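You operate a simulated robot arm through the tools that you are given. There is no shell and no other tool. Be economical: measure what you need, move in short steps, check, and stop when the job is done.

The job below is to be done with a simulated two-armed robot. You get a single attempt, and the scene is never put back.

TASK
Put two of the nozzles from the top of the labelled blue drum on the lower shelf of the small stand. Open the cupboard door, fetch the white board and set it on the upper shelf of the bench cupboard and shut the door again. Put the 40 W lamp carton from the top of the test bench on the top of the white oven and the 20 W lamp carton on the left middle shelf of the test bench. Put the gloss meter on the top of the steel stand. Put the sachet labelled "Brown" from the top of the decanting bench on the lower shelf of the decanting bench and the sachet labelled "Red" on the top of the pump drum. Take the lid off the small can and lay it down on the top of the decanting bench. Fetch the red board and set it on the left middle shelf of the test bench. Take the large can labelled "3135" from the left middle shelf of the test bench and leave it on the right middle shelf of the test bench. Switch the red switch on. Any order will do. Set down upright: nozzle, lamp carton, gloss meter, large can.

It is judged by the outcome, as a careful person would: the job done as asked, and still so three seconds after it is handed in. It fails if anything else is knocked over, pushed out of place, dropped, spilled or broken. A push-on lid holds only when it is set on centred and level and pressed home; a screw cap is set on level and turned clockwise until tight.

THE ROBOT
Two 7-joint arms with two-finger parallel grippers on one trunk, on a base that drives. Base frame: it is fixed to the floor where the robot stands at the start and does not move with it; the origin is under the middle of the robot, x ahead of it, y to its left, z up. Lengths are in m, angles in degrees, forces in N, time in s.
The left shoulder is at the start at [0.05, 0.177, 1.154], the right one opposite. With the tool pointing down near the work surface each hand reaches from about 0.1 to 0.58 m from the robot's upright axis, wherever it stands, measured 20 degrees to its own side. Places, roughly: cupboard door [3.2, -10.7, 0.5]; gloss meter [0.75, -10.75, 1]; lamp carton [1.25, -11, 1]; large can [2.25, -10.75, 0.5]; left middle shelf of the test bench [2.2, -11, 0.5]; lower shelf of the decanting bench [-4.8, -6.2, 0.4]; lower shelf of the small stand [3, -0.5, 0.3]; nozzle (5x5x8 cm) [0.8, 0, 0.9]; red board (6x10x2 cm) [2, -10.8, 0.9]; red switch [-1.8, -11.1, 0.7]; right middle shelf of the test bench [0.2, -11, 0.5]; sachet [-4.75, -6, 0.75]; small can [-4.75, -6, 1]; top of the pump drum [-4.8, -7, 0.9]; top of the steel stand [-3.9, -11.2, 0.5]; top of the white oven (36x18 cm) [2.34, -11.08, 1.16]; upper shelf of the bench cupboard [3.2, -11, 0.4]; white board (6x10x2 cm) [0.9, -10.9, 0.9]. Payload 3.43 kg a hand.
Tool frame (each hand has its own): the origin (TCP) lies between the finger pads and is the grasp point; the fingertips stand 0.034 m ahead of it; z points along the fingers, y is the line along which they close. Largest opening 0.128 m; finger width 0.024, thickness 0.012; the body of the gripper, 0.048 by 0.13 m, starts 0.096 m behind the TCP.
Orientation is that of the tool frame in the base frame, as a unit quaternion [w, x, y, z]. With the fingers straight down and closing along the base's y, the tool's x points along the base's -x, its y along +y and its z along -z.

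THE INTERFACE
- The arms move only by the tool play_rows. It takes "left_moves", "right_moves" or both (then of equal length, played together; a hand with none holds still); each is one flat list of numbers, 7 for each row, row after row: the turn, a rotation vector about the base's x, y, z in degrees, then the shift along the base's x, y, z in mm, then the gripper command, from -1 (shut) to 1 (fully open), values between in proportion. In form: [wx, wy, wz, x, y, z, jaw, wx, wy, wz, x, y, z, jaw, ...]. A call has 1 to 8 rows; each row shifts and turns the commanded pose from where the row before left it. Each row takes 0.2 s and may step no farther than 0.05 m and 8.6 degrees from the row before; otherwise, or with a gripper value out of range, the whole call is refused. Where a pose cannot be reached the arm comes as near as it can. A force on the tool above 40 N (or 10 N above the force at the start of the call, whichever is more), or a blocked arm, ends the call early, and 0.2 s more pass. The fingers move at their own pace (about 0.108 m/s each) and stop on an object; they squeeze with about 26 N. The grip force told is the motor's: it shows also when the fingers shut on nothing. Time passes only in rows, and 0.2 s behind the last, so rows that do not move let the fingers close. The reply holds the time, the measured pose of the TCP, the force on the tool along the base axes, the opening and the grip force, in the units named above and with some noise, with the torque about the TCP (base axes, N m) and any sound that the robot's microphone picked up, and new pictures: "pictures" is both (left out), scene, wrist or none (wrist: the cameras of the hands that moved).
- Cameras (640 x 400 px; columns grow to the right, rows downward): "scene" is now at [0.1554, -0.0019, 1.3194]; the picture's right is [0.05, -1.00, 0.00], its down [-0.54, -0.02, -0.84] and it looks along [0.84, 0.04, -0.54] (base axes); focal length 260 px, centre (320, 200). "left" rides on the left gripper at [0.076, 0.011, -0.16] in its tool frame; the picture's right is [-0.15, 0.99, 0.00], its down [-0.88, -0.13, -0.46] and it looks along [-0.45, -0.07, 0.89] (tool axes); focal length 234 px, centre (320, 200). "right" rides on the right gripper at [0.076, -0.011, -0.16] in its tool frame; the picture's right is [0.15, 0.99, 0.00], its down [-0.88, 0.13, -0.46] and it looks along [-0.45, 0.07, 0.89] (tool axes); focal length 234 px, centre (320, 200). There is no depth. A picture from a camera that has moved, and an enlarged one, comes with that camera's place and axes in the base frame and with its lens. The place of the scene camera against the robot may be out by one fixed shift of up to 0.012 m in any direction.
- lift_body(by): slides the trunk up (or, below 0, down) by that many m; the arms and the scene camera ride with it, the base frame stays. It gives what a move gives, with no picture.
- steer(legs): drives the robot by 1 to 6 legs, each [ahead, turn to the left] in m and degrees, along the robot's own axes; the way and the turn of a leg run together, so that a leg with both is an arc; at most 1.5 m and 180 degrees a leg. The arms and the cameras ride along, it lands a little off, and it stops where it bumps. It gives what a move gives, and a new picture of the scene camera.
- aim_head(pan, tilt): turns the head with the scene camera to pan (to the left, within 80 degrees either way) and tilt (down, from -29 to 69), counted from straight ahead of the robot. It gives what a move gives, and a new picture of the scene camera.
- enlarge(camera, box): a new picture of the part [left, top, right, bottom] of that camera's present view, enlarged. No time passes.
- job_done(): hands the job in; it is judged then, once.

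Go step by step. Nothing tells you exact positions but the pictures and the camera data: compare them with the known pose of the tool, close in by small moves and look again before you grip or let go. The budget is 567 turns and 360 pictures, counting those below and the enlarged ones. Unless the task says otherwise, let go and move clear before handing in.

The tools are called after "Emit:" as a command line: name --argument value ..., lists and objects as JSON in quotes. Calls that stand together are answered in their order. play_rows: Moves the arms, as the interface text tells. Its arguments: {"type":"object","properties":{"left_moves":{"type":"array"},"right_moves":{"type":"array"},"pictures":{"type":"string","enum":["both","scene","wrist","none"]}},"required":[]} The other tools are called the same way: lift_body (by) slides the trunk up or down; steer (legs) drives the base; aim_head (pan, tilt) turns the head that bears the scene camera; enlarge (camera, box) takes an enlarged picture of a part of a camera's view; job_done () hands the job in.

At the start:

```text
clock: 0.0
left_ee_pos: [0.3909, 0.2568, 1.0568]
left_ee_rot: [-0.001, -0.001, 1.0, 0.0]
left_wrist_force: [0.5, 0.1, -0.2]
left_moment: [-0.04, -0.03, -0.02]
left_gripper_width: 0.128
left_finger_force: 0.0
right_ee_pos: [0.3647, -0.083, 1.1009]
right_ee_rot: [0.001, 0.001, 1.0, 0.001]
right_wrist_force: [-0.6, 0.5, 0.2]
right_moment: [0.01, -0.01, -0.01]
right_gripper_width: 0.1279
right_finger_force: 0.0
trunk travel left (down, up): [-0.325, 0.076]
robot x, y, heading: [-0.0016, -0.0022, 0.2]
head pan, tilt: [2.6, 33.0]
```

scene: 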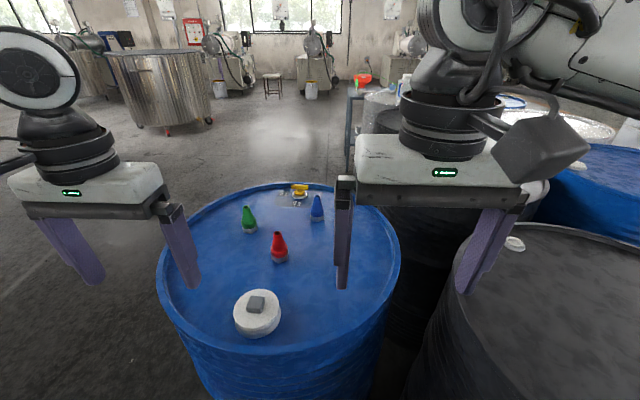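
right: 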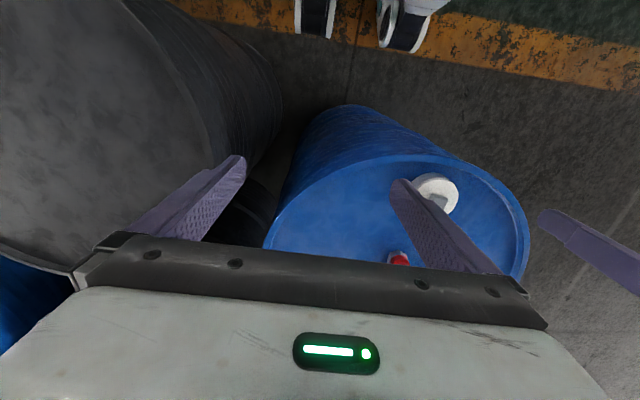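
left: 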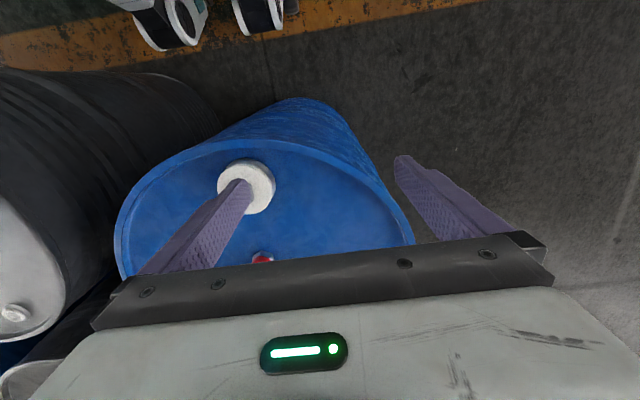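

The drum ahead carries a red, a green and a blue nozzle. I'll look closer to measure where they are.

Emit:
enlarge --camera "scene" --box '[200, 170, 360, 270]'

Emit:
aim_head --pan 0 --tilt 10

```text
4.00 times, centred on (280, 220) of scene
camera zoom: at [0.1554, -0.0019, 1.3194], right [0.05, -1.0, 0.0], down [-0.54, -0.02, -0.84], along [0.84, 0.04, -0.54], focal length 1038 px, centre (480, 120)
```

zoom: 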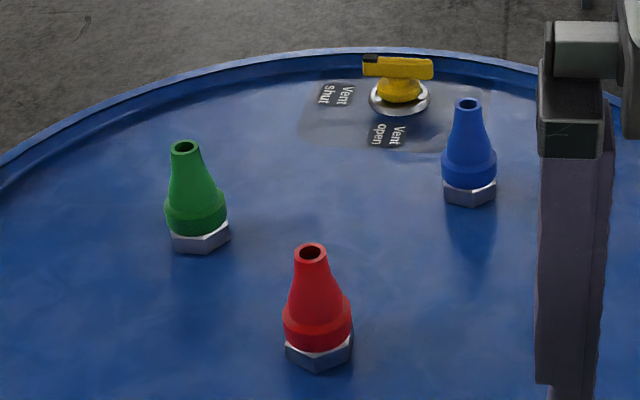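

```text
clock: 0.9
left_ee_pos: [0.3901, 0.2586, 1.0556]
left_ee_rot: [0.0, -0.001, 1.0, 0.0]
left_wrist_force: [-0.1, -0.5, -0.3]
left_moment: [0.03, -0.01, -0.02]
left_gripper_width: 0.128
left_finger_force: 0.1
right_ee_pos: [0.3636, -0.0819, 1.1012]
right_ee_rot: [0.001, 0.001, 1.0, 0.001]
right_wrist_force: [-0.1, -0.9, 0.5]
right_moment: [0.0, 0.0, 0.01]
right_gripper_width: 0.128
right_finger_force: 0.0
trunk travel left (down, up): [-0.325, 0.076]
robot x, y, heading: [-0.0006, -0.0016, -0.0]
head pan, tilt: [0.0, 10.0]
camera scene: at [0.1594, -0.0059, 1.3564], right [0.0, -1.0, 0.0], down [-0.17, 0.0, -0.98], along [0.98, 0.0, -0.17], focal length 260 px, centre (320, 200)
```

scene: 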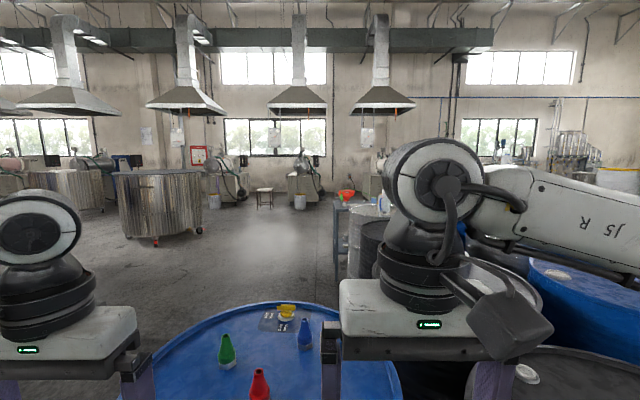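

Red sits at about (0.62, 0.12), green at (0.73, 0.23) and the drum top at z≈0.84. I'll look down to see how close the base may drive.

Emit:
aim_head --pan 0 --tilt 69

Emit:
aim_head --pan -60 --tilt 30

```text
clock: 2.1
left_ee_pos: [0.3908, 0.2585, 1.0565]
left_ee_rot: [0.0, -0.001, 1.0, -0.001]
left_wrist_force: [-0.3, 1.2, -0.1]
left_moment: [0.0, 0.0, 0.0]
left_gripper_width: 0.1278
left_finger_force: 0.0
right_ee_pos: [0.3645, -0.0815, 1.0994]
right_ee_rot: [0.001, 0.0, 1.0, 0.001]
right_wrist_force: [-0.1, 0.8, 0.0]
right_moment: [0.0, 0.02, 0.02]
right_gripper_width: 0.128
right_finger_force: 0.1
trunk travel left (down, up): [-0.325, 0.076]
robot x, y, heading: [-0.0015, -0.0009, -0.0]
head pan, tilt: [0.0, 68.8]
camera scene: at [0.1223, -0.0059, 1.2727], right [0.0, -1.0, 0.0], down [-0.93, 0.0, -0.36], along [0.36, 0.0, -0.93], focal length 260 px, centre (320, 200)
```

scene: 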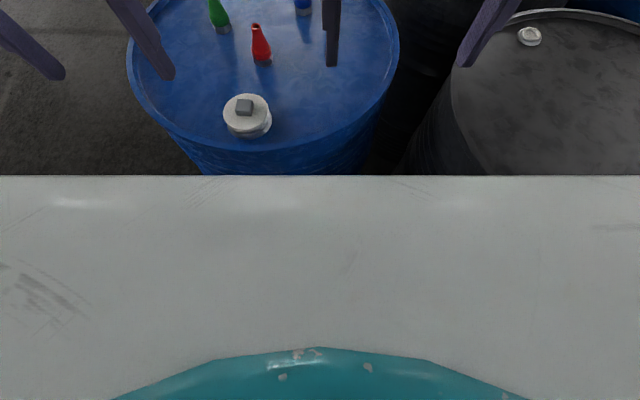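

```text
clock: 3.5
left_ee_pos: [0.3895, 0.2579, 1.0567]
left_ee_rot: [0.001, -0.001, 1.0, 0.0]
left_wrist_force: [0.2, 0.4, -0.3]
left_moment: [0.01, 0.02, 0.0]
left_gripper_width: 0.1281
left_finger_force: 0.0
right_ee_pos: [0.3645, -0.0829, 1.1005]
right_ee_rot: [0.001, 0.001, 1.0, 0.001]
right_wrist_force: [-0.4, 0.4, 0.4]
right_moment: [-0.02, -0.02, 0.0]
right_gripper_width: 0.1282
right_finger_force: 0.1
trunk travel left (down, up): [-0.325, 0.076]
robot x, y, heading: [0.0017, -0.0012, 0.2]
head pan, tilt: [-60.0, 30.0]
camera scene: at [0.1117, -0.0842, 1.3241], right [-0.87, -0.5, 0.0], down [-0.25, 0.43, -0.87], along [0.43, -0.75, -0.5], focal length 260 px, centre (320, 200)
```

scene: 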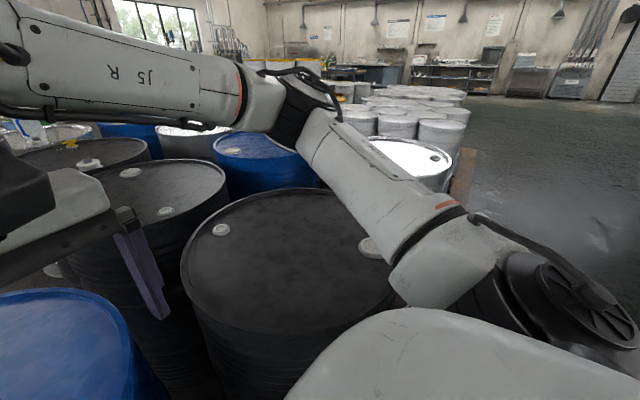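

I can't see the base itself, only my chest. I'll creep forward a little and see.

Emit:
steer --legs '[[0.08, 0]]'

Emit:
aim_head --pan 8 --tilt 45

```text
clock: 4.5
left_ee_pos: [0.4703, 0.2578, 1.0552]
left_ee_rot: [0.0, 0.0, 1.0, 0.0]
left_wrist_force: [0.2, 1.2, -0.9]
left_moment: [0.01, 0.01, 0.0]
left_gripper_width: 0.128
left_finger_force: 0.0
right_ee_pos: [0.4432, -0.0822, 1.1001]
right_ee_rot: [0.0, 0.002, 1.0, 0.001]
right_wrist_force: [1.2, -0.1, -0.6]
right_moment: [0.04, 0.03, 0.01]
right_gripper_width: 0.1282
right_finger_force: 0.1
trunk travel left (down, up): [-0.325, 0.076]
robot x, y, heading: [0.0785, -0.0008, 0.0]
head pan, tilt: [-60.0, 30.0]
camera scene: at [0.1903, -0.0845, 1.324], right [-0.87, -0.5, 0.0], down [-0.25, 0.43, -0.87], along [0.43, -0.75, -0.5], focal length 260 px, centre (320, 200)
```

scene: 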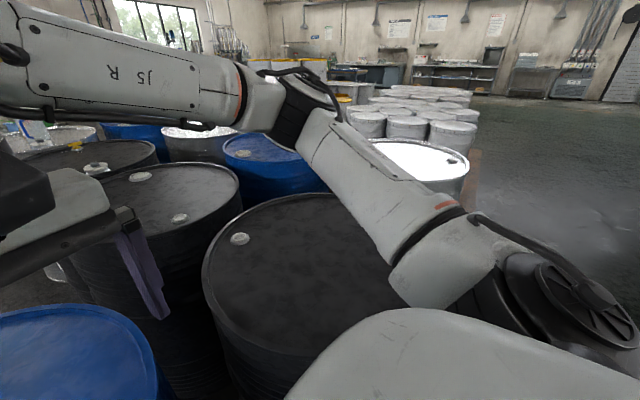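

```text
clock: 5.9
left_ee_pos: [0.4683, 0.2571, 1.0563]
left_ee_rot: [0.001, 0.0, 1.0, 0.0]
left_wrist_force: [-0.1, 0.0, 0.3]
left_moment: [0.01, 0.02, 0.0]
left_gripper_width: 0.128
left_finger_force: 0.0
right_ee_pos: [0.4415, -0.0822, 1.1009]
right_ee_rot: [0.0, 0.002, 1.0, 0.001]
right_wrist_force: [0.1, -0.5, -0.3]
right_moment: [0.02, 0.03, -0.05]
right_gripper_width: 0.1277
right_finger_force: 0.0
trunk travel left (down, up): [-0.325, 0.076]
robot x, y, heading: [0.0743, -0.0016, -0.2]
head pan, tilt: [8.0, 45.0]
camera scene: at [0.2249, 0.005, 1.3015], right [0.14, -0.99, 0.0], down [-0.7, -0.1, -0.71], along [0.7, 0.1, -0.71], focal length 260 px, centre (320, 200)
```

scene: 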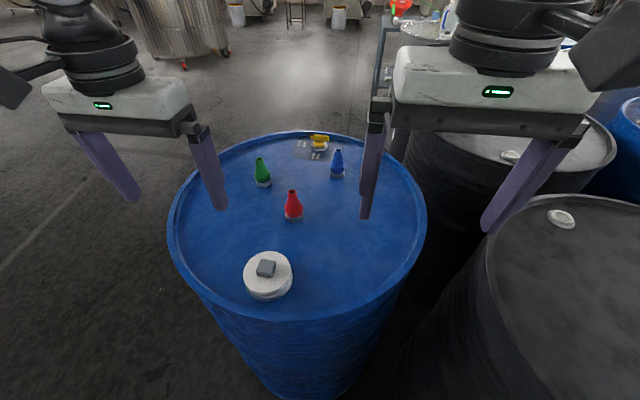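

The positions agree: red (0.615, 0.122), green (0.72, 0.223). Before I choose a grip tilt I'll look at the small stand.

Emit:
aim_head --pan -10 --tilt 15

Emit:
enlarge --camera "scene" --box '[220, 140, 380, 240]'

```text
clock: 6.8
left_ee_pos: [0.4679, 0.2575, 1.0565]
left_ee_rot: [0.001, 0.001, 1.0, 0.0]
left_wrist_force: [-0.6, 0.1, 0.5]
left_moment: [0.04, -0.03, 0.01]
left_gripper_width: 0.1279
left_finger_force: 0.0
right_ee_pos: [0.4413, -0.0837, 1.1004]
right_ee_rot: [0.001, 0.002, 1.0, 0.001]
right_wrist_force: [0.7, -0.4, -0.6]
right_moment: [-0.01, 0.01, -0.01]
right_gripper_width: 0.1278
right_finger_force: 0.0
trunk travel left (down, up): [-0.325, 0.076]
robot x, y, heading: [0.0797, -0.001, -0.0]
head pan, tilt: [-10.0, 15.0]
camera scene: at [0.2363, -0.0225, 1.3482], right [-0.18, -0.98, 0.0], down [-0.26, 0.05, -0.97], along [0.95, -0.17, -0.26], focal length 260 px, centre (320, 200)
```

scene: 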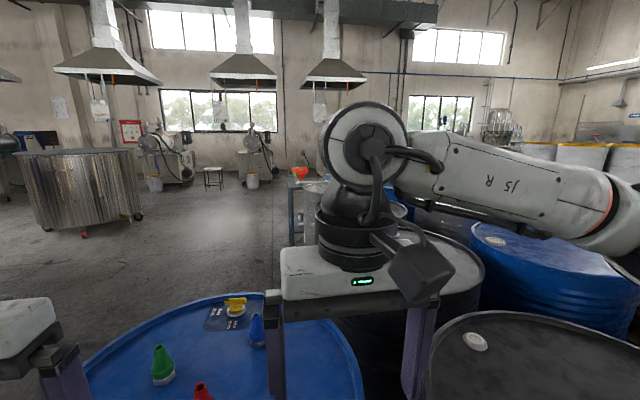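

```text
4.00 times, centred on (300, 190) of scene
camera zoom: at [0.2363, -0.0225, 1.3482], right [-0.18, -0.98, 0.0], down [-0.26, 0.05, -0.97], along [0.95, -0.17, -0.26], focal length 1038 px, centre (400, 240)
```

zoom: 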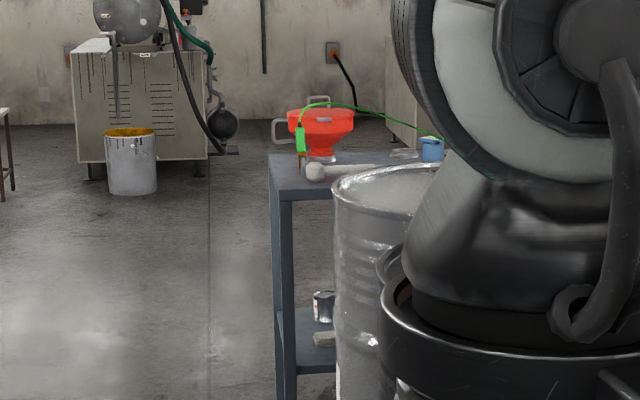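

The lower shelf has plenty of clearance, so I'll grip with the hands tilted about 50°. The left hand tilts first and goes to a point behind the green nozzle.

Emit:
aim_head --pan 8 --tilt 45

Emit:
play_rows --left_moves '[0, -8.33, 0, 26.7, -5.8, -15.8, 0.4, 0, -8.33, 0, 26.7, -5.8, -15.8, 0.4, 0, -8.33, 0, 26.7, -5.8, -15.8, 0.4, 0, -8.33, 0, 26.7, -5.8, -15.8, 0.4, 0, -8.33, 0, 26.7, -5.8, -15.8, 0.4, 0, -8.33, 0, 26.7, -5.8, -15.8, 0.4]'

```text
clock: 7.8
left_ee_pos: [0.4695, 0.2573, 1.055]
left_ee_rot: [0.001, 0.0, 1.0, 0.0]
left_wrist_force: [0.2, 0.0, -0.7]
left_moment: [-0.02, -0.01, 0.03]
left_gripper_width: 0.1282
left_finger_force: 0.0
right_ee_pos: [0.4415, -0.0827, 1.0999]
right_ee_rot: [0.001, 0.002, 1.0, 0.001]
right_wrist_force: [-0.2, 0.9, 0.4]
right_moment: [0.0, -0.03, -0.02]
right_gripper_width: 0.1279
right_finger_force: 0.0
trunk travel left (down, up): [-0.325, 0.076]
robot x, y, heading: [0.0804, 0.0019, 0.1]
head pan, tilt: [8.0, 45.0]
camera scene: at [0.2249, 0.005, 1.3016], right [0.14, -0.99, 0.0], down [-0.7, -0.1, -0.71], along [0.7, 0.1, -0.71], focal length 260 px, centre (320, 200)
```

scene: 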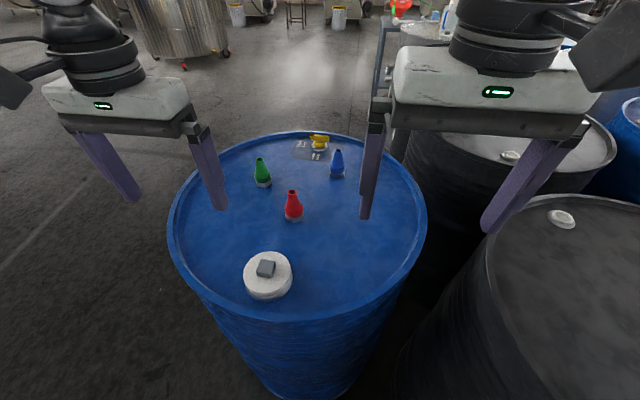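

```text
clock: 9.2
left_ee_pos: [0.6289, 0.2215, 0.9591]
left_ee_rot: [0.422, 0.0, 0.906, -0.001]
left_wrist_force: [-0.5, 1.1, 0.0]
left_moment: [-0.01, -0.01, 0.0]
left_gripper_width: 0.0896
left_finger_force: 0.0
right_ee_pos: [0.4417, -0.0827, 1.0993]
right_ee_rot: [0.0, 0.003, 1.0, 0.002]
right_wrist_force: [-0.1, 0.3, 0.6]
right_moment: [-0.03, 0.01, 0.02]
right_gripper_width: 0.1282
right_finger_force: 0.1
trunk travel left (down, up): [-0.325, 0.076]
robot x, y, heading: [0.0802, -0.0011, -0.2]
head pan, tilt: [8.0, 45.0]
camera scene: at [0.2254, 0.0053, 1.3014], right [0.14, -0.99, 0.0], down [-0.7, -0.1, -0.71], along [0.7, 0.1, -0.71], focal length 260 px, centre (320, 200)
camera left: at [0.4576, 0.2337, 1.003], right [0.09, 0.99, 0.11], down [0.22, -0.13, 0.97], along [0.97, -0.07, -0.23], focal length 234 px, centre (320, 200)
```

scene: 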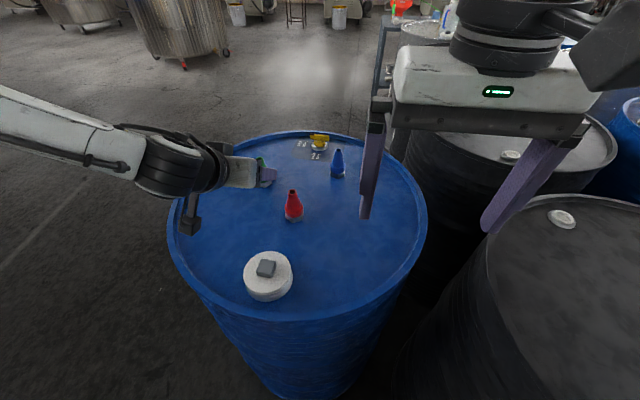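
left: 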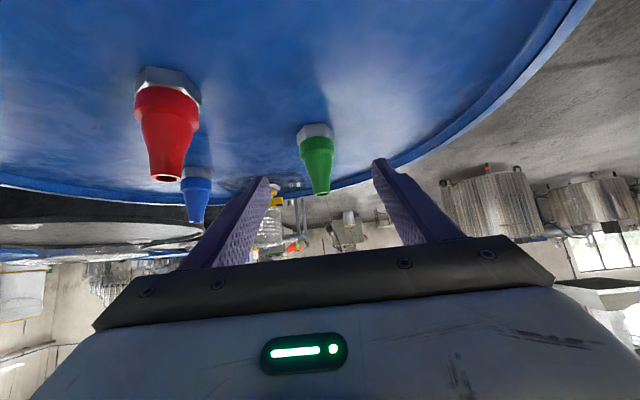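

The left wrist camera puts green at about (0.735, 0.217). I'll close in along the tool axis.

Emit:
play_rows --left_moves '[0, 0, 0, 26, -1, -17, 0.4, 0, 0, 0, 26, -1, -17, 0.4, 0, 0, 0, 26, -1, -17, 0.4, 0, 0, 0, 23, 0, -17, 0.4]'

```text
clock: 10.2
left_ee_pos: [0.7213, 0.2297, 0.9064]
left_ee_rot: [0.423, 0.0, 0.906, 0.0]
left_wrist_force: [-0.1, -0.7, -0.5]
left_moment: [-0.01, -0.01, 0.02]
left_gripper_width: 0.0897
left_finger_force: 0.0
left hand out of reach, approached as far as the arm can: row 4
right_ee_pos: [0.4403, -0.0829, 1.1011]
right_ee_rot: [0.001, 0.002, 1.0, 0.001]
right_wrist_force: [-1.1, 0.4, 0.0]
right_moment: [-0.01, 0.0, -0.03]
right_gripper_width: 0.1281
right_finger_force: 0.0
trunk travel left (down, up): [-0.325, 0.076]
robot x, y, heading: [0.08, 0.0022, -0.2]
head pan, tilt: [8.0, 45.0]
camera scene: at [0.2247, 0.0054, 1.3015], right [0.14, -0.99, 0.0], down [-0.7, -0.1, -0.71], along [0.7, 0.1, -0.71], focal length 260 px, centre (320, 200)
camera left: at [0.5502, 0.2411, 0.9504], right [0.1, 0.99, 0.11], down [0.22, -0.13, 0.97], along [0.97, -0.07, -0.23], focal length 234 px, centre (320, 200)
```

scene: 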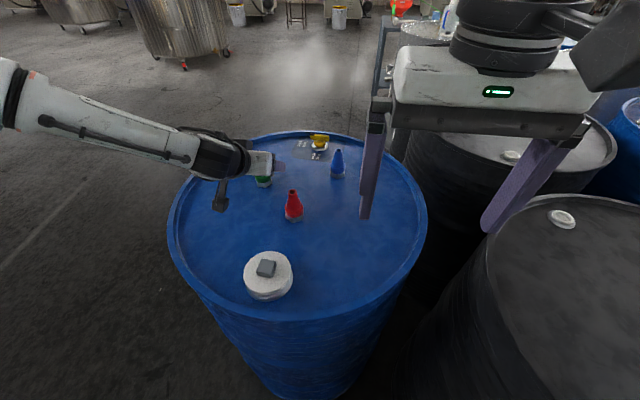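
left: 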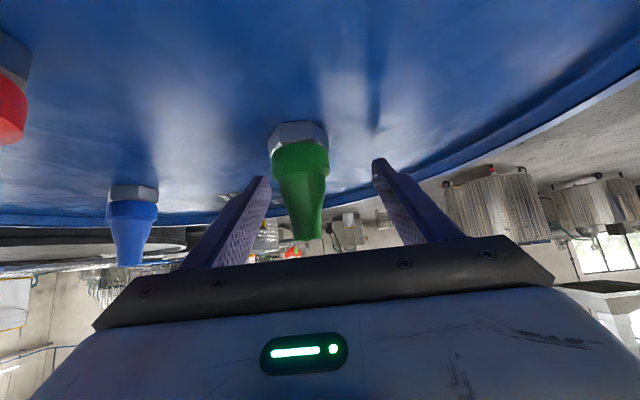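

It ran out of reach with the nozzle at about (0.739, 0.215). I'll back the hand off and drive 7 cm forward.

Emit:
play_rows --left_moves '[0, 0, 0, -38, 0, 30, 0.4, 0, 0, 0, -38, 0, 30, 0.4]' --pictures "none"

Emit:
steer --legs '[[0.07, 0]]'

```text
clock: 10.8
left_ee_pos: [0.644, 0.2277, 0.9678]
left_ee_rot: [0.422, 0.001, 0.906, 0.0]
left_wrist_force: [1.2, 0.3, 0.3]
left_moment: [0.03, -0.02, 0.0]
left_gripper_width: 0.0899
left_finger_force: 0.0
right_ee_pos: [0.4406, -0.0828, 1.1007]
right_ee_rot: [0.001, 0.002, 1.0, 0.001]
right_wrist_force: [0.0, 0.5, -0.5]
right_moment: [0.02, 0.02, 0.04]
right_gripper_width: 0.1279
right_finger_force: 0.1
trunk travel left (down, up): [-0.325, 0.076]
robot x, y, heading: [0.0786, -0.001, 0.2]
head pan, tilt: [8.0, 45.0]
```

```text
clock: 11.7
left_ee_pos: [0.6674, 0.2268, 0.9671]
left_ee_rot: [0.422, 0.001, 0.907, -0.001]
left_wrist_force: [-0.2, 0.5, 1.0]
left_moment: [0.01, -0.02, -0.02]
left_gripper_width: 0.0894
left_finger_force: 0.1
right_ee_pos: [0.4654, -0.0823, 1.1018]
right_ee_rot: [0.002, 0.002, 1.0, 0.001]
right_wrist_force: [-0.3, 0.7, 0.2]
right_moment: [-0.03, -0.02, -0.02]
right_gripper_width: 0.1281
right_finger_force: 0.0
trunk travel left (down, up): [-0.325, 0.076]
robot x, y, heading: [0.1026, -0.0, -0.1]
head pan, tilt: [8.0, 45.0]
stopped in leg 1: the robot was blocked; the commanded pose is now the measured one
camera scene: at [0.2496, 0.005, 1.3015], right [0.14, -0.99, 0.0], down [-0.7, -0.1, -0.71], along [0.7, 0.1, -0.71], focal length 260 px, centre (320, 200)
```

scene: 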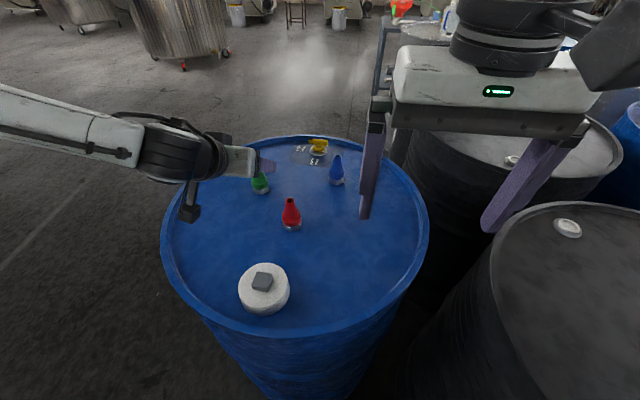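

The base touched the drum at x=0.10. I'll lower the trunk to gain reach instead, raising the hands first.

Emit:
play_rows --left_moves '[0, 0, 0, -10, -5, 45, 0.4, 0, 0, 0, -10, -5, 45, 0.4]' --right_moves '[0, 0, 0, 0, 0, 45, 0.4, 0, 0, 0, 0, 0, 45, 0.4]' --pictures "none"

Emit:
lift_body --by -0.1

Emit:
play_rows --left_moves '[0, 0, 0, 23, -1, -10, 0.4]' --pictures "wrist"

```text
clock: 12.2
left_ee_pos: [0.6487, 0.218, 1.0584]
left_ee_rot: [0.424, 0.001, 0.906, -0.001]
left_wrist_force: [-1.5, -0.5, -0.2]
left_moment: [-0.03, 0.0, 0.02]
left_gripper_width: 0.0894
left_finger_force: 0.1
right_ee_pos: [0.4634, -0.0815, 1.1907]
right_ee_rot: [0.001, 0.001, 1.0, 0.002]
right_wrist_force: [0.0, 1.2, 0.1]
right_moment: [0.01, -0.01, -0.01]
right_gripper_width: 0.0898
right_finger_force: 0.1
trunk travel left (down, up): [-0.325, 0.076]
robot x, y, heading: [0.1028, 0.0008, -0.0]
head pan, tilt: [8.0, 45.0]
```

```text
clock: 13.6
left_ee_pos: [0.6498, 0.219, 0.957]
left_ee_rot: [0.422, 0.001, 0.906, 0.0]
left_wrist_force: [-0.3, -0.8, 0.3]
left_moment: [0.0, -0.03, 0.01]
left_gripper_width: 0.0893
left_finger_force: 0.1
right_ee_pos: [0.4632, -0.0808, 1.0895]
right_ee_rot: [0.0, 0.001, 1.0, 0.002]
right_wrist_force: [0.4, -0.5, 0.1]
right_moment: [0.0, 0.01, -0.01]
right_gripper_width: 0.0896
right_finger_force: 0.1
trunk travel left (down, up): [-0.225, 0.176]
robot x, y, heading: [0.1004, -0.0005, -0.4]
head pan, tilt: [8.0, 45.0]
```

```text
clock: 14.0
left_ee_pos: [0.6736, 0.2161, 0.9463]
left_ee_rot: [0.423, 0.0, 0.906, 0.0]
left_wrist_force: [0.7, -1.0, -0.2]
left_moment: [0.01, 0.01, 0.0]
left_gripper_width: 0.0895
left_finger_force: 0.0
right_ee_pos: [0.4651, -0.0822, 1.0886]
right_ee_rot: [0.0, 0.002, 1.0, 0.001]
right_wrist_force: [-0.1, -0.5, 0.2]
right_moment: [-0.02, -0.02, 0.03]
right_gripper_width: 0.0896
right_finger_force: 0.0
trunk travel left (down, up): [-0.225, 0.176]
robot x, y, heading: [0.1053, -0.0, -0.3]
head pan, tilt: [8.0, 45.0]
camera left: at [0.503, 0.2286, 0.9907], right [0.09, 0.99, 0.11], down [0.22, -0.13, 0.97], along [0.97, -0.07, -0.23], focal length 234 px, centre (320, 200)
```

left: 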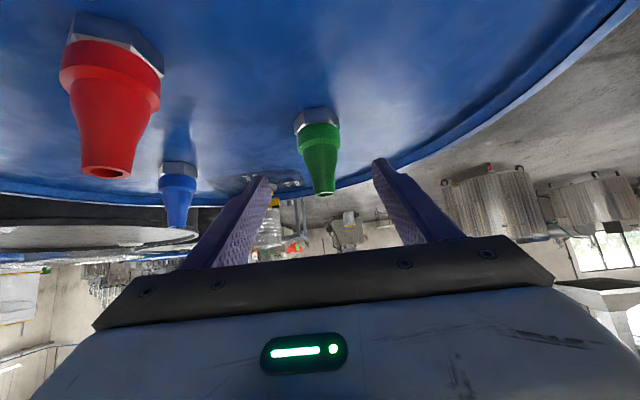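

Green is at (0.74, 0.217), so I'll finish the approach and grip.

Emit:
play_rows --left_moves '[0, 0, 0, 22, 0, -20, 0.4, 0, 0, 0, 22, 0, -19, 0.4, 0, 0, 0, 21, 1, -19, 0.4]' --pictures "wrist"

```text
clock: 14.8
left_ee_pos: [0.7382, 0.2166, 0.897]
left_ee_rot: [0.428, 0.002, 0.904, -0.001]
left_wrist_force: [-11.4, 0.3, 19.3]
left_moment: [0.11, -0.38, 0.07]
left_gripper_width: 0.0895
left_finger_force: 0.0
right_ee_pos: [0.4615, -0.0813, 1.0918]
right_ee_rot: [0.003, 0.001, 1.0, 0.002]
right_wrist_force: [-0.4, 0.5, 0.3]
right_moment: [-0.02, 0.01, -0.02]
right_gripper_width: 0.0896
right_finger_force: 0.0
trunk travel left (down, up): [-0.225, 0.176]
robot x, y, heading: [0.1024, 0.0025, -0.1]
head pan, tilt: [8.0, 45.0]
camera left: at [0.5665, 0.2286, 0.9387], right [0.1, 0.99, 0.11], down [0.2, -0.13, 0.97], along [0.97, -0.07, -0.21], focal length 234 px, centre (320, 200)
```

left: 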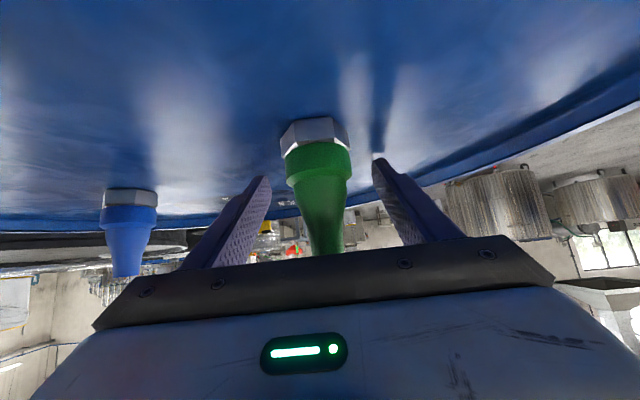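

The fingertips touched the drum top, so its surface is nearer z≈0.862. I'll lift 8 mm and grip.

Emit:
play_rows --left_moves '[0, 0, 0, -4, 0, 17, 0.4, 0, 0, 0, 0, 0, 0, -1, 0, 0, 0, 0, 0, 0, -1, 0, 0, 0, 0, 0, 0, -1]' --pictures "wrist"

```text
clock: 15.8
left_ee_pos: [0.7331, 0.2173, 0.9052]
left_ee_rot: [0.423, 0.0, 0.906, 0.0]
left_wrist_force: [-0.3, -0.6, -0.1]
left_moment: [0.05, -0.02, -0.01]
left_gripper_width: 0.0243
left_finger_force: 25.7
right_ee_pos: [0.4642, -0.0808, 1.0895]
right_ee_rot: [0.001, 0.002, 1.0, 0.001]
right_wrist_force: [1.1, 0.4, -0.8]
right_moment: [-0.01, -0.01, 0.01]
right_gripper_width: 0.0899
right_finger_force: 0.2
trunk travel left (down, up): [-0.225, 0.176]
robot x, y, heading: [0.1009, 0.0012, 0.0]
head pan, tilt: [8.0, 45.0]
camera left: at [0.5627, 0.2297, 0.95], right [0.09, 0.99, 0.11], down [0.22, -0.13, 0.97], along [0.97, -0.07, -0.23], focal length 234 px, centre (320, 200)
```

left: 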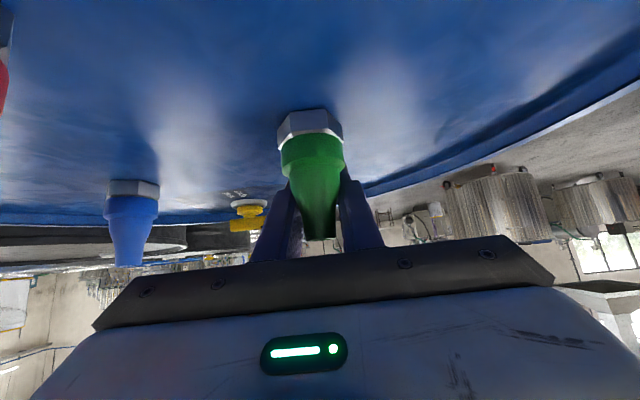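

The grip is on the cone, 24 mm wide. I'll try a gentle lift to see whether it holds.

Emit:
play_rows --left_moves '[0, 0, 0, 0, 0, 8, -1, 0, 0, 0, 0, 0, 8, -1, 0, 0, 0, 0, 0, 14, -1]'

```text
clock: 16.6
left_ee_pos: [0.7334, 0.2194, 0.9357]
left_ee_rot: [0.422, 0.001, 0.907, 0.0]
left_wrist_force: [-0.3, 0.1, 0.2]
left_moment: [0.04, 0.0, 0.0]
left_gripper_width: 0.0003
left_finger_force: 25.8
right_ee_pos: [0.4641, -0.0811, 1.0887]
right_ee_rot: [0.001, 0.002, 1.0, 0.001]
right_wrist_force: [0.8, 0.2, 0.1]
right_moment: [-0.01, 0.03, 0.0]
right_gripper_width: 0.0896
right_finger_force: 0.0
trunk travel left (down, up): [-0.225, 0.176]
robot x, y, heading: [0.1032, 0.0014, 0.0]
head pan, tilt: [8.0, 45.0]
camera scene: at [0.25, 0.005, 1.2015], right [0.14, -0.99, 0.0], down [-0.7, -0.1, -0.71], along [0.7, 0.1, -0.71], focal length 260 px, centre (320, 200)
camera left: at [0.5614, 0.2312, 0.9799], right [0.1, 0.99, 0.11], down [0.22, -0.13, 0.97], along [0.97, -0.07, -0.23], focal length 234 px, centre (320, 200)
```

scene: 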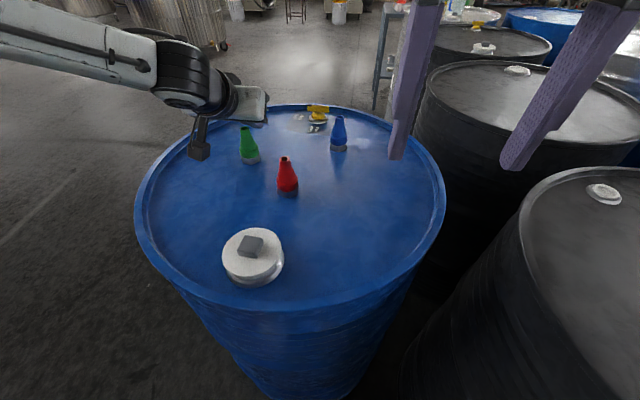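
left: 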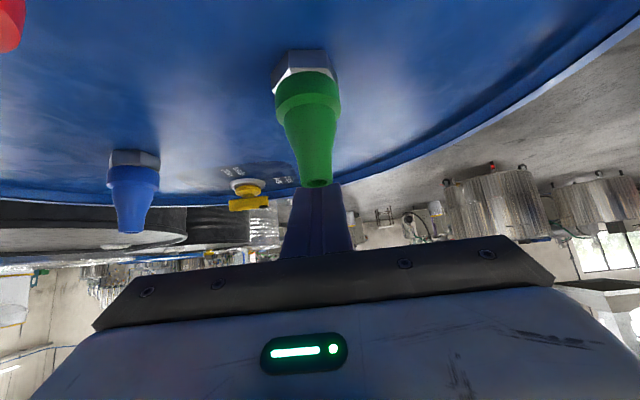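

The nozzle slipped out and still stands. Triangulating again puts it at x≈0.69, y≈0.22, with the drum top at z≈0.861. I'll open and come back to straddle it.

Emit:
play_rows --left_moves '[0, 0, 0, 0, 0, 0, 0.4, 0, 0, 0, 0, 0, 0, 0.4, 0, 0, 0, -22, 0, 0, 0.4, 0, 0, 0, -21, 0, 0, 0.4, 0, 0, 0, 0, 0, -20, 0.4, 0, 0, 0, 0, 0, -18, 0.4]'

```text
clock: 18.0
left_ee_pos: [0.6899, 0.22, 0.8968]
left_ee_rot: [0.423, 0.001, 0.906, 0.0]
left_wrist_force: [-0.8, 0.3, 0.3]
left_moment: [-0.02, 0.0, -0.01]
left_gripper_width: 0.0895
left_finger_force: 0.0
right_ee_pos: [0.4654, -0.081, 1.0889]
right_ee_rot: [0.001, 0.002, 1.0, 0.002]
right_wrist_force: [-0.9, -1.2, 0.1]
right_moment: [0.02, 0.04, -0.01]
right_gripper_width: 0.0899
right_finger_force: 0.1
trunk travel left (down, up): [-0.225, 0.176]
robot x, y, heading: [0.105, 0.005, 0.1]
head pan, tilt: [8.0, 45.0]
camera scene: at [0.2502, 0.0052, 1.2015], right [0.14, -0.99, 0.0], down [-0.7, -0.1, -0.71], along [0.7, 0.1, -0.71], focal length 260 px, centre (320, 200)
camera left: at [0.5196, 0.2316, 0.9412], right [0.1, 0.99, 0.11], down [0.22, -0.13, 0.97], along [0.97, -0.07, -0.23], focal length 234 px, centre (320, 200)
```

scene: 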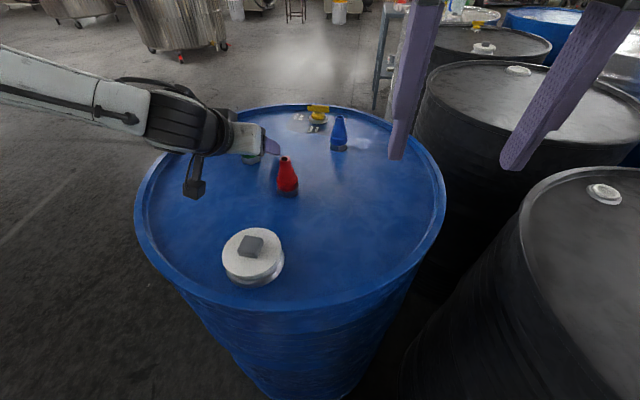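
left: 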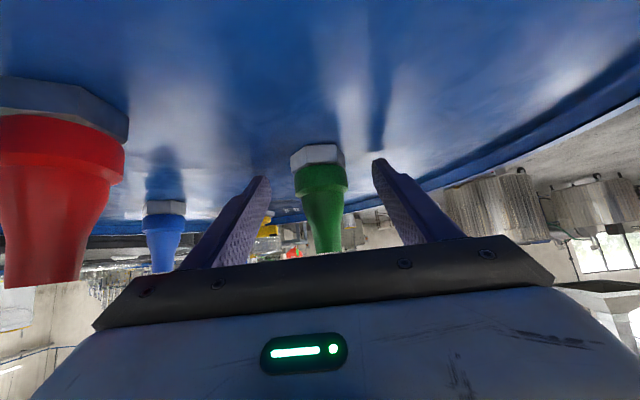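

I'll nudge forward 15 mm and grip.

Emit:
play_rows --left_moves '[0, 0, 0, 15, 0, -3, 0.4, 0, 0, 0, 0, 0, 0, -1, 0, 0, 0, 0, 0, 0, -1, 0, 0, 0, 0, 0, 0, -1]'

```text
clock: 19.0
left_ee_pos: [0.7059, 0.219, 0.8969]
left_ee_rot: [0.425, 0.0, 0.905, 0.0]
left_wrist_force: [1.7, 0.7, 14.5]
left_moment: [-0.21, -0.16, -0.1]
left_gripper_width: 0.0401
left_finger_force: 25.9
right_ee_pos: [0.4633, -0.0816, 1.0901]
right_ee_rot: [0.002, 0.002, 1.0, 0.002]
right_wrist_force: [0.4, -0.5, -0.2]
right_moment: [0.01, 0.03, -0.01]
right_gripper_width: 0.0895
right_finger_force: 0.1
trunk travel left (down, up): [-0.225, 0.176]
robot x, y, heading: [0.1044, -0.0008, -0.1]
head pan, tilt: [8.0, 45.0]
camera scene: at [0.2489, 0.0048, 1.2018], right [0.14, -0.99, 0.0], down [-0.7, -0.1, -0.71], along [0.7, 0.1, -0.71], focal length 260 px, centre (320, 200)
camera left: at [0.5352, 0.2306, 0.9398], right [0.09, 0.99, 0.11], down [0.21, -0.13, 0.97], along [0.97, -0.07, -0.22], focal length 234 px, centre (320, 200)
```

scene: 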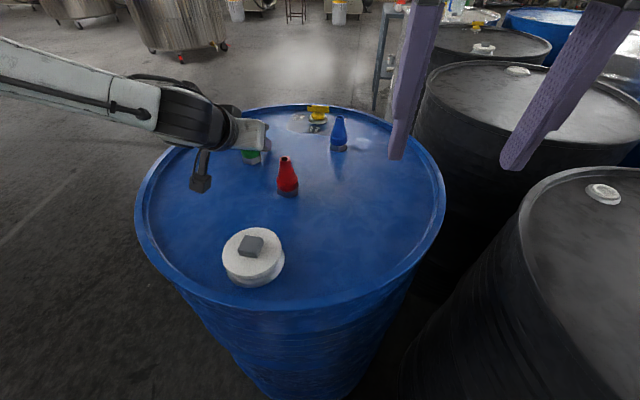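
left: 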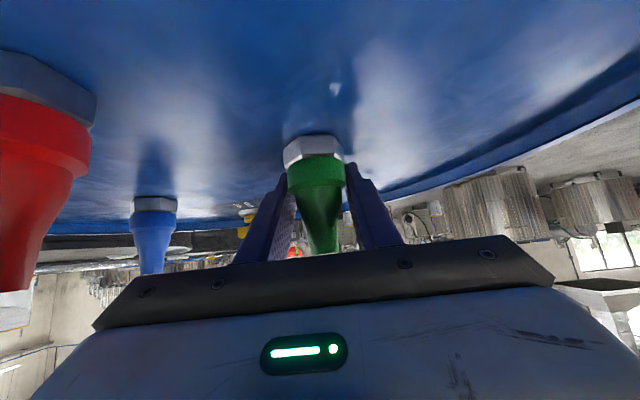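

It now grips the collar at 40 mm. Lifting.

Emit:
play_rows --left_moves '[0, 0, 0, 0, 0, 15, -1, 0, 0, 0, 0, 0, 20, -1, 0, 0, 0, 0, 0, 25, -1]'

```text
clock: 19.8
left_ee_pos: [0.7053, 0.218, 0.9538]
left_ee_rot: [0.423, 0.001, 0.906, 0.0]
left_wrist_force: [-0.5, 1.1, -0.7]
left_moment: [0.01, -0.03, 0.01]
left_gripper_width: 0.0402
left_finger_force: 25.9
right_ee_pos: [0.4634, -0.0822, 1.0913]
right_ee_rot: [0.001, 0.002, 1.0, 0.001]
right_wrist_force: [0.3, 0.2, 0.5]
right_moment: [0.02, 0.0, -0.02]
right_gripper_width: 0.0893
right_finger_force: 0.1
trunk travel left (down, up): [-0.225, 0.176]
robot x, y, heading: [0.1057, -0.0006, 0.2]
head pan, tilt: [8.0, 45.0]
camera scene: at [0.25, 0.0049, 1.2015], right [0.14, -0.99, 0.0], down [-0.7, -0.1, -0.71], along [0.7, 0.1, -0.71], focal length 260 px, centre (320, 200)
camera left: at [0.5337, 0.2305, 0.9982], right [0.09, 0.99, 0.11], down [0.22, -0.13, 0.97], along [0.97, -0.07, -0.23], focal length 234 px, centre (320, 200)
```

scene: 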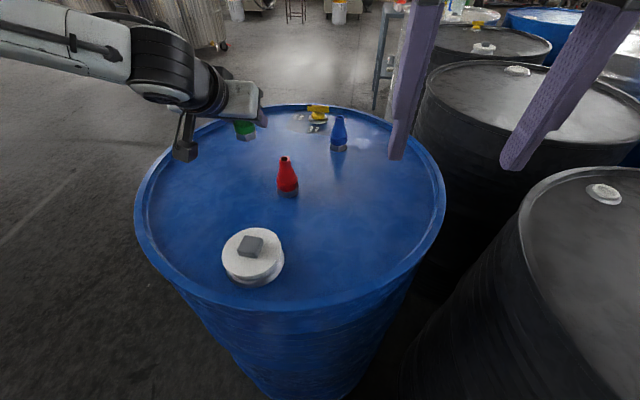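
left: 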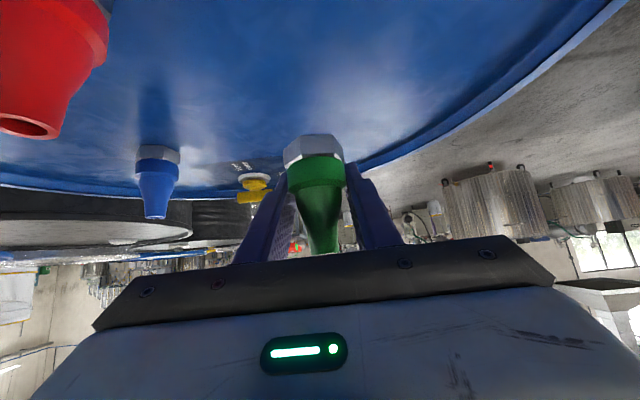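

Green is held. I'll move the left hand out to the left while the right hand tilts and yaws toward the red nozzle at (0.60, 0.116).

Emit:
play_rows --left_moves '[0, 0, 0, -20, 20, 20, -1, 0, 0, 0, -20, 20, 20, -1, 0, 0, 0, -20, 20, 20, -1, 0, 0, 0, -20, 20, 20, -1, 0, 0, 0, 0, 0, 0, -1, 0, 0, 0, 0, 0, 0, -1]' --right_moves '[0, -8.33, 0, 5, 10, -10, 0.4, 0, -8.33, 0, 5, 10, -10, 0.4, 0, -8.33, 0, 5, 10, -10, 0.4, 0, -8.33, 0, 5, 10, -10, 0.4, 0, -8.33, 0, 5, 10, -10, 0.4, 0, -8.33, 0, 5, 10, -10, 0.4]' --pictures "none"

Emit:
play_rows --right_moves '[0, 0, 7.5, 8.5, 24, -16, 0.4, 0, 0, 7.5, 8.5, 24, -16, 0.4, 0, 0, 7.5, 8.5, 24, -16, 0.4, 0, 0, 7.5, 8.5, 24, -16, 0.4]'

```text
clock: 21.2
left_ee_pos: [0.6249, 0.2975, 1.0325]
left_ee_rot: [0.423, 0.001, 0.906, -0.001]
left_wrist_force: [-0.1, 0.2, -0.7]
left_moment: [0.03, -0.05, 0.0]
left_gripper_width: 0.0402
left_finger_force: 25.6
right_ee_pos: [0.4939, -0.021, 1.0284]
right_ee_rot: [0.424, 0.001, 0.906, 0.001]
right_wrist_force: [-0.7, 0.4, -0.3]
right_moment: [-0.01, 0.01, 0.0]
right_gripper_width: 0.0896
right_finger_force: 0.1
trunk travel left (down, up): [-0.225, 0.176]
robot x, y, heading: [0.1047, 0.0002, 0.0]
head pan, tilt: [8.0, 45.0]
```

```text
clock: 22.2
left_ee_pos: [0.6248, 0.2971, 1.0317]
left_ee_rot: [0.423, 0.001, 0.906, 0.0]
left_wrist_force: [-0.5, 0.2, -1.4]
left_moment: [-0.03, -0.03, 0.01]
left_gripper_width: 0.0402
left_finger_force: 25.5
right_ee_pos: [0.5248, 0.0754, 0.9676]
right_ee_rot: [0.409, -0.235, 0.875, 0.111]
right_wrist_force: [-0.1, 0.9, -0.2]
right_moment: [0.01, -0.03, -0.01]
right_gripper_width: 0.0896
right_finger_force: 0.0
trunk travel left (down, up): [-0.225, 0.176]
robot x, y, heading: [0.1014, -0.0015, -0.1]
head pan, tilt: [8.0, 45.0]
camera scene: at [0.2503, 0.0052, 1.2015], right [0.14, -0.99, 0.0], down [-0.7, -0.1, -0.71], along [0.7, 0.1, -0.71], focal length 260 px, centre (320, 200)
camera right: at [0.3838, -0.0209, 1.0114], right [-0.58, 0.81, -0.11], down [0.12, 0.22, 0.97], along [0.81, 0.55, -0.22], focal length 234 px, centre (320, 200)
```

scene: 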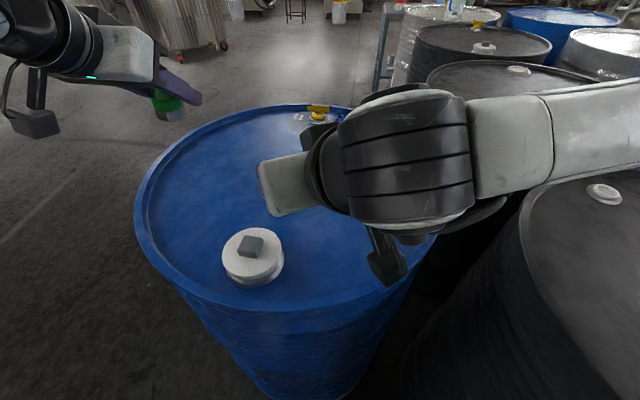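
right: 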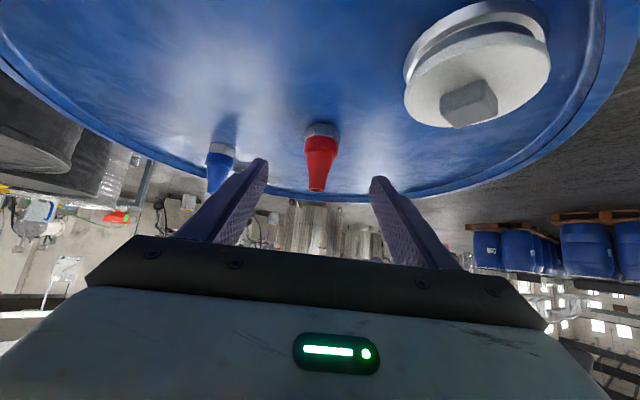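

The right wrist camera puts red at about (0.605, 0.121). Approaching and gripping.

Emit:
play_rows --right_moves '[0, 0, 0, 28, 15, -24, 0.4, 0, 0, 0, 27, 15, -23, 0.4, 0, 0, 0, 27, 16, -23, 0.4]' --pictures "wrist"

```text
clock: 23.0
left_ee_pos: [0.623, 0.297, 1.0349]
left_ee_rot: [0.423, 0.001, 0.906, 0.0]
left_wrist_force: [0.0, 0.7, -1.2]
left_moment: [0.02, -0.03, -0.03]
left_gripper_width: 0.04
left_finger_force: 26.0
right_ee_pos: [0.6101, 0.122, 0.8967]
right_ee_rot: [0.411, -0.235, 0.874, 0.112]
right_wrist_force: [-3.4, -1.2, 9.0]
right_moment: [-0.36, -0.24, -0.16]
right_gripper_width: 0.0893
right_finger_force: 0.1
trunk travel left (down, up): [-0.225, 0.176]
robot x, y, heading: [0.1016, -0.0007, 0.0]
head pan, tilt: [8.0, 45.0]
camera right: at [0.468, 0.0262, 0.9403], right [-0.58, 0.81, -0.11], down [0.12, 0.22, 0.97], along [0.81, 0.55, -0.22], focal length 234 px, centre (320, 200)
```

right: 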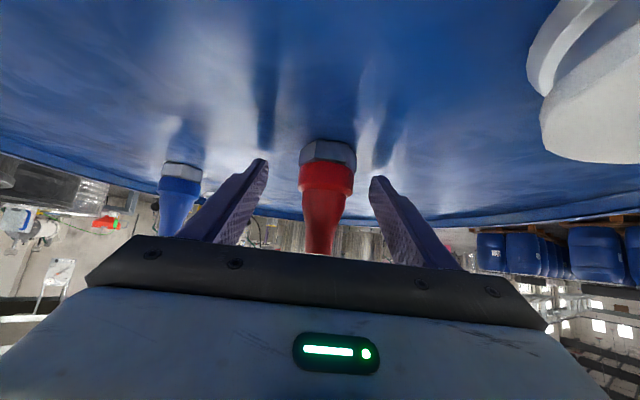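

Emit:
play_rows --right_moves '[0, 0, 0, 0, 0, 2, -1, 0, 0, 0, 0, 0, 0, -1, 0, 0, 0, 0, 0, 0, -1, 0, 0, 0, 0, 0, 10, -1, 0, 0, 0, 0, 0, 20, -1, 0, 0, 0, 0, 0, 30, -1]'

```text
clock: 24.4
left_ee_pos: [0.6238, 0.2974, 1.0321]
left_ee_rot: [0.423, 0.001, 0.906, -0.001]
left_wrist_force: [-0.2, -0.3, -0.1]
left_moment: [-0.01, 0.01, -0.03]
left_gripper_width: 0.0402
left_finger_force: 26.1
right_ee_pos: [0.6105, 0.1188, 0.9572]
right_ee_rot: [0.408, -0.234, 0.876, 0.112]
right_wrist_force: [0.2, -0.4, -0.6]
right_moment: [0.02, 0.02, 0.02]
right_gripper_width: 0.0406
right_finger_force: 25.9
trunk travel left (down, up): [-0.225, 0.176]
robot x, y, heading: [0.1003, 0.0005, -0.5]
head pan, tilt: [8.0, 45.0]
camera scene: at [0.2501, 0.0051, 1.2015], right [0.14, -0.99, 0.0], down [-0.7, -0.1, -0.71], along [0.7, 0.1, -0.71], focal length 260 px, centre (320, 200)
camera right: at [0.4685, 0.0246, 1.0012], right [-0.58, 0.81, -0.11], down [0.12, 0.22, 0.97], along [0.81, 0.54, -0.23], focal length 234 px, centre (320, 200)
```

scene: 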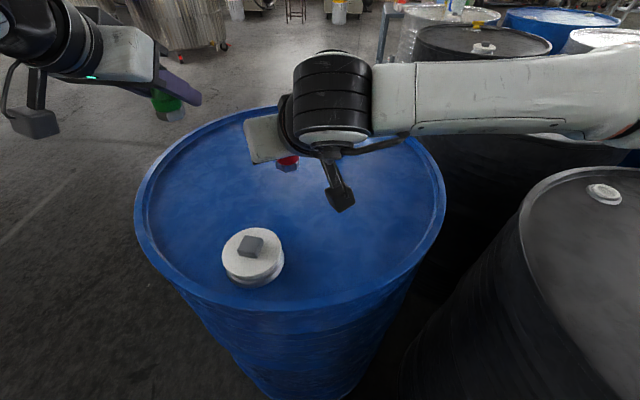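
right: 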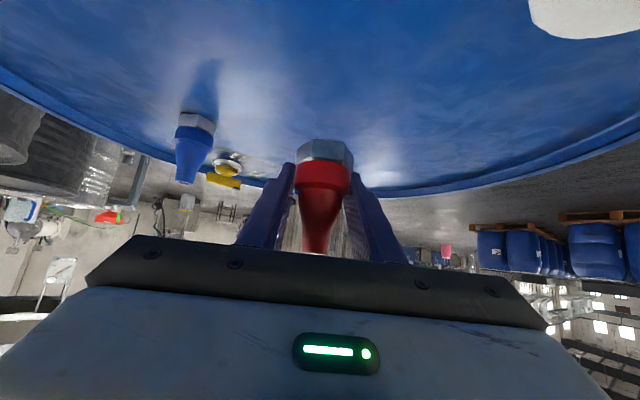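

Both nozzles are held. I'll pull the hands in, back away from the drum and look left for the route.

Emit:
play_rows --left_moves '[0, 0, 0, -35, 0, 20, -1, 0, 0, 0, -35, 0, 20, -1, 0, 0, 0, -35, 0, 20, -1, 0, 0, 0, -35, -5, 10, -1]' --right_moves '[0, 0, -7.5, -20, -35, 25, -1, 0, 0, -7.5, -20, -35, 25, -1, 0, 0, -7.5, -20, -35, 25, -1, 0, 0, -7.5, -20, -35, 15, -1]' --pictures "none"

Emit:
steer --legs '[[-0.3, 0]]'

Emit:
aim_head --pan 50 --tilt 25

```text
clock: 25.4
left_ee_pos: [0.486, 0.2959, 1.1054]
left_ee_rot: [0.423, 0.001, 0.906, 0.0]
left_wrist_force: [-0.4, -0.3, -1.0]
left_moment: [-0.01, -0.05, 0.0]
left_gripper_width: 0.0402
left_finger_force: 26.5
right_ee_pos: [0.5292, -0.0216, 1.0483]
right_ee_rot: [0.423, 0.002, 0.906, 0.001]
right_wrist_force: [-0.1, 0.2, -0.4]
right_moment: [-0.01, -0.03, -0.04]
right_gripper_width: 0.0405
right_finger_force: 26.1
trunk travel left (down, up): [-0.225, 0.176]
robot x, y, heading: [0.1001, -0.0011, -0.2]
head pan, tilt: [8.0, 45.0]
```

```text
clock: 27.4
left_ee_pos: [0.1882, 0.2965, 1.1043]
left_ee_rot: [0.422, 0.001, 0.906, 0.0]
left_wrist_force: [-1.6, 0.1, -0.3]
left_moment: [-0.02, -0.03, 0.01]
left_gripper_width: 0.0401
left_finger_force: 25.8
right_ee_pos: [0.2313, -0.0207, 1.048]
right_ee_rot: [0.423, 0.002, 0.906, 0.001]
right_wrist_force: [0.1, -0.3, 0.0]
right_moment: [0.02, 0.01, -0.02]
right_gripper_width: 0.0405
right_finger_force: 26.2
trunk travel left (down, up): [-0.225, 0.176]
robot x, y, heading: [-0.1948, -0.002, -0.4]
head pan, tilt: [8.0, 45.0]
camera scene: at [-0.0489, 0.0057, 1.2016], right [0.14, -0.99, 0.0], down [-0.7, -0.1, -0.71], along [0.7, 0.1, -0.71], focal length 260 px, centre (320, 200)
```

scene: 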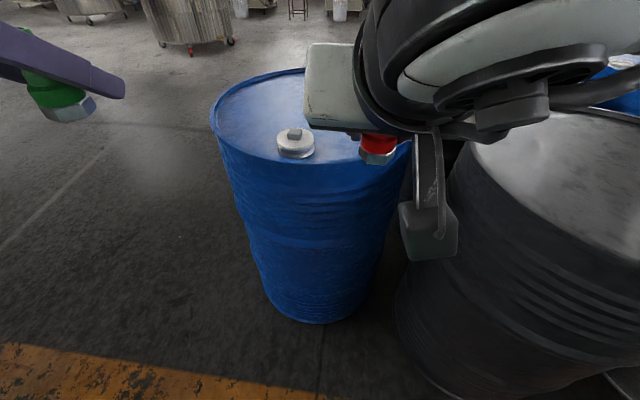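

```text
clock: 28.5
left_ee_pos: [0.1881, 0.2965, 1.1056]
left_ee_rot: [0.423, 0.002, 0.906, -0.001]
left_wrist_force: [0.5, 0.4, -0.9]
left_moment: [0.01, 0.03, 0.03]
left_gripper_width: 0.0401
left_finger_force: 26.1
right_ee_pos: [0.2299, -0.0206, 1.0477]
right_ee_rot: [0.424, 0.002, 0.906, 0.0]
right_wrist_force: [-0.1, -0.6, -0.1]
right_moment: [-0.01, 0.0, 0.0]
right_gripper_width: 0.0408
right_finger_force: 26.0
trunk travel left (down, up): [-0.225, 0.176]
robot x, y, heading: [-0.1926, 0.0009, -0.3]
head pan, tilt: [50.0, 25.0]
camera scene: at [-0.0696, 0.065, 1.232], right [0.76, -0.65, 0.0], down [-0.27, -0.32, -0.91], along [0.59, 0.69, -0.42], focal length 260 px, centre (320, 200)
```

scene: 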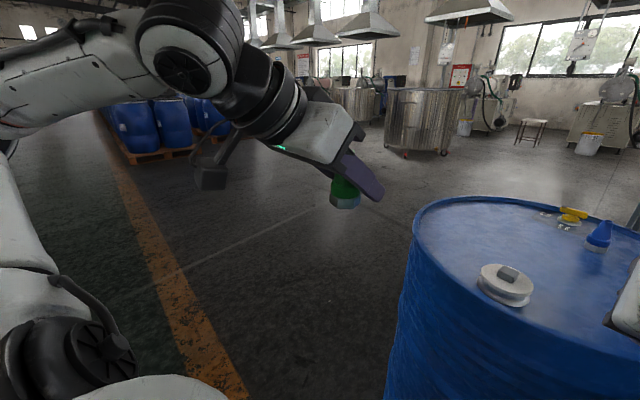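

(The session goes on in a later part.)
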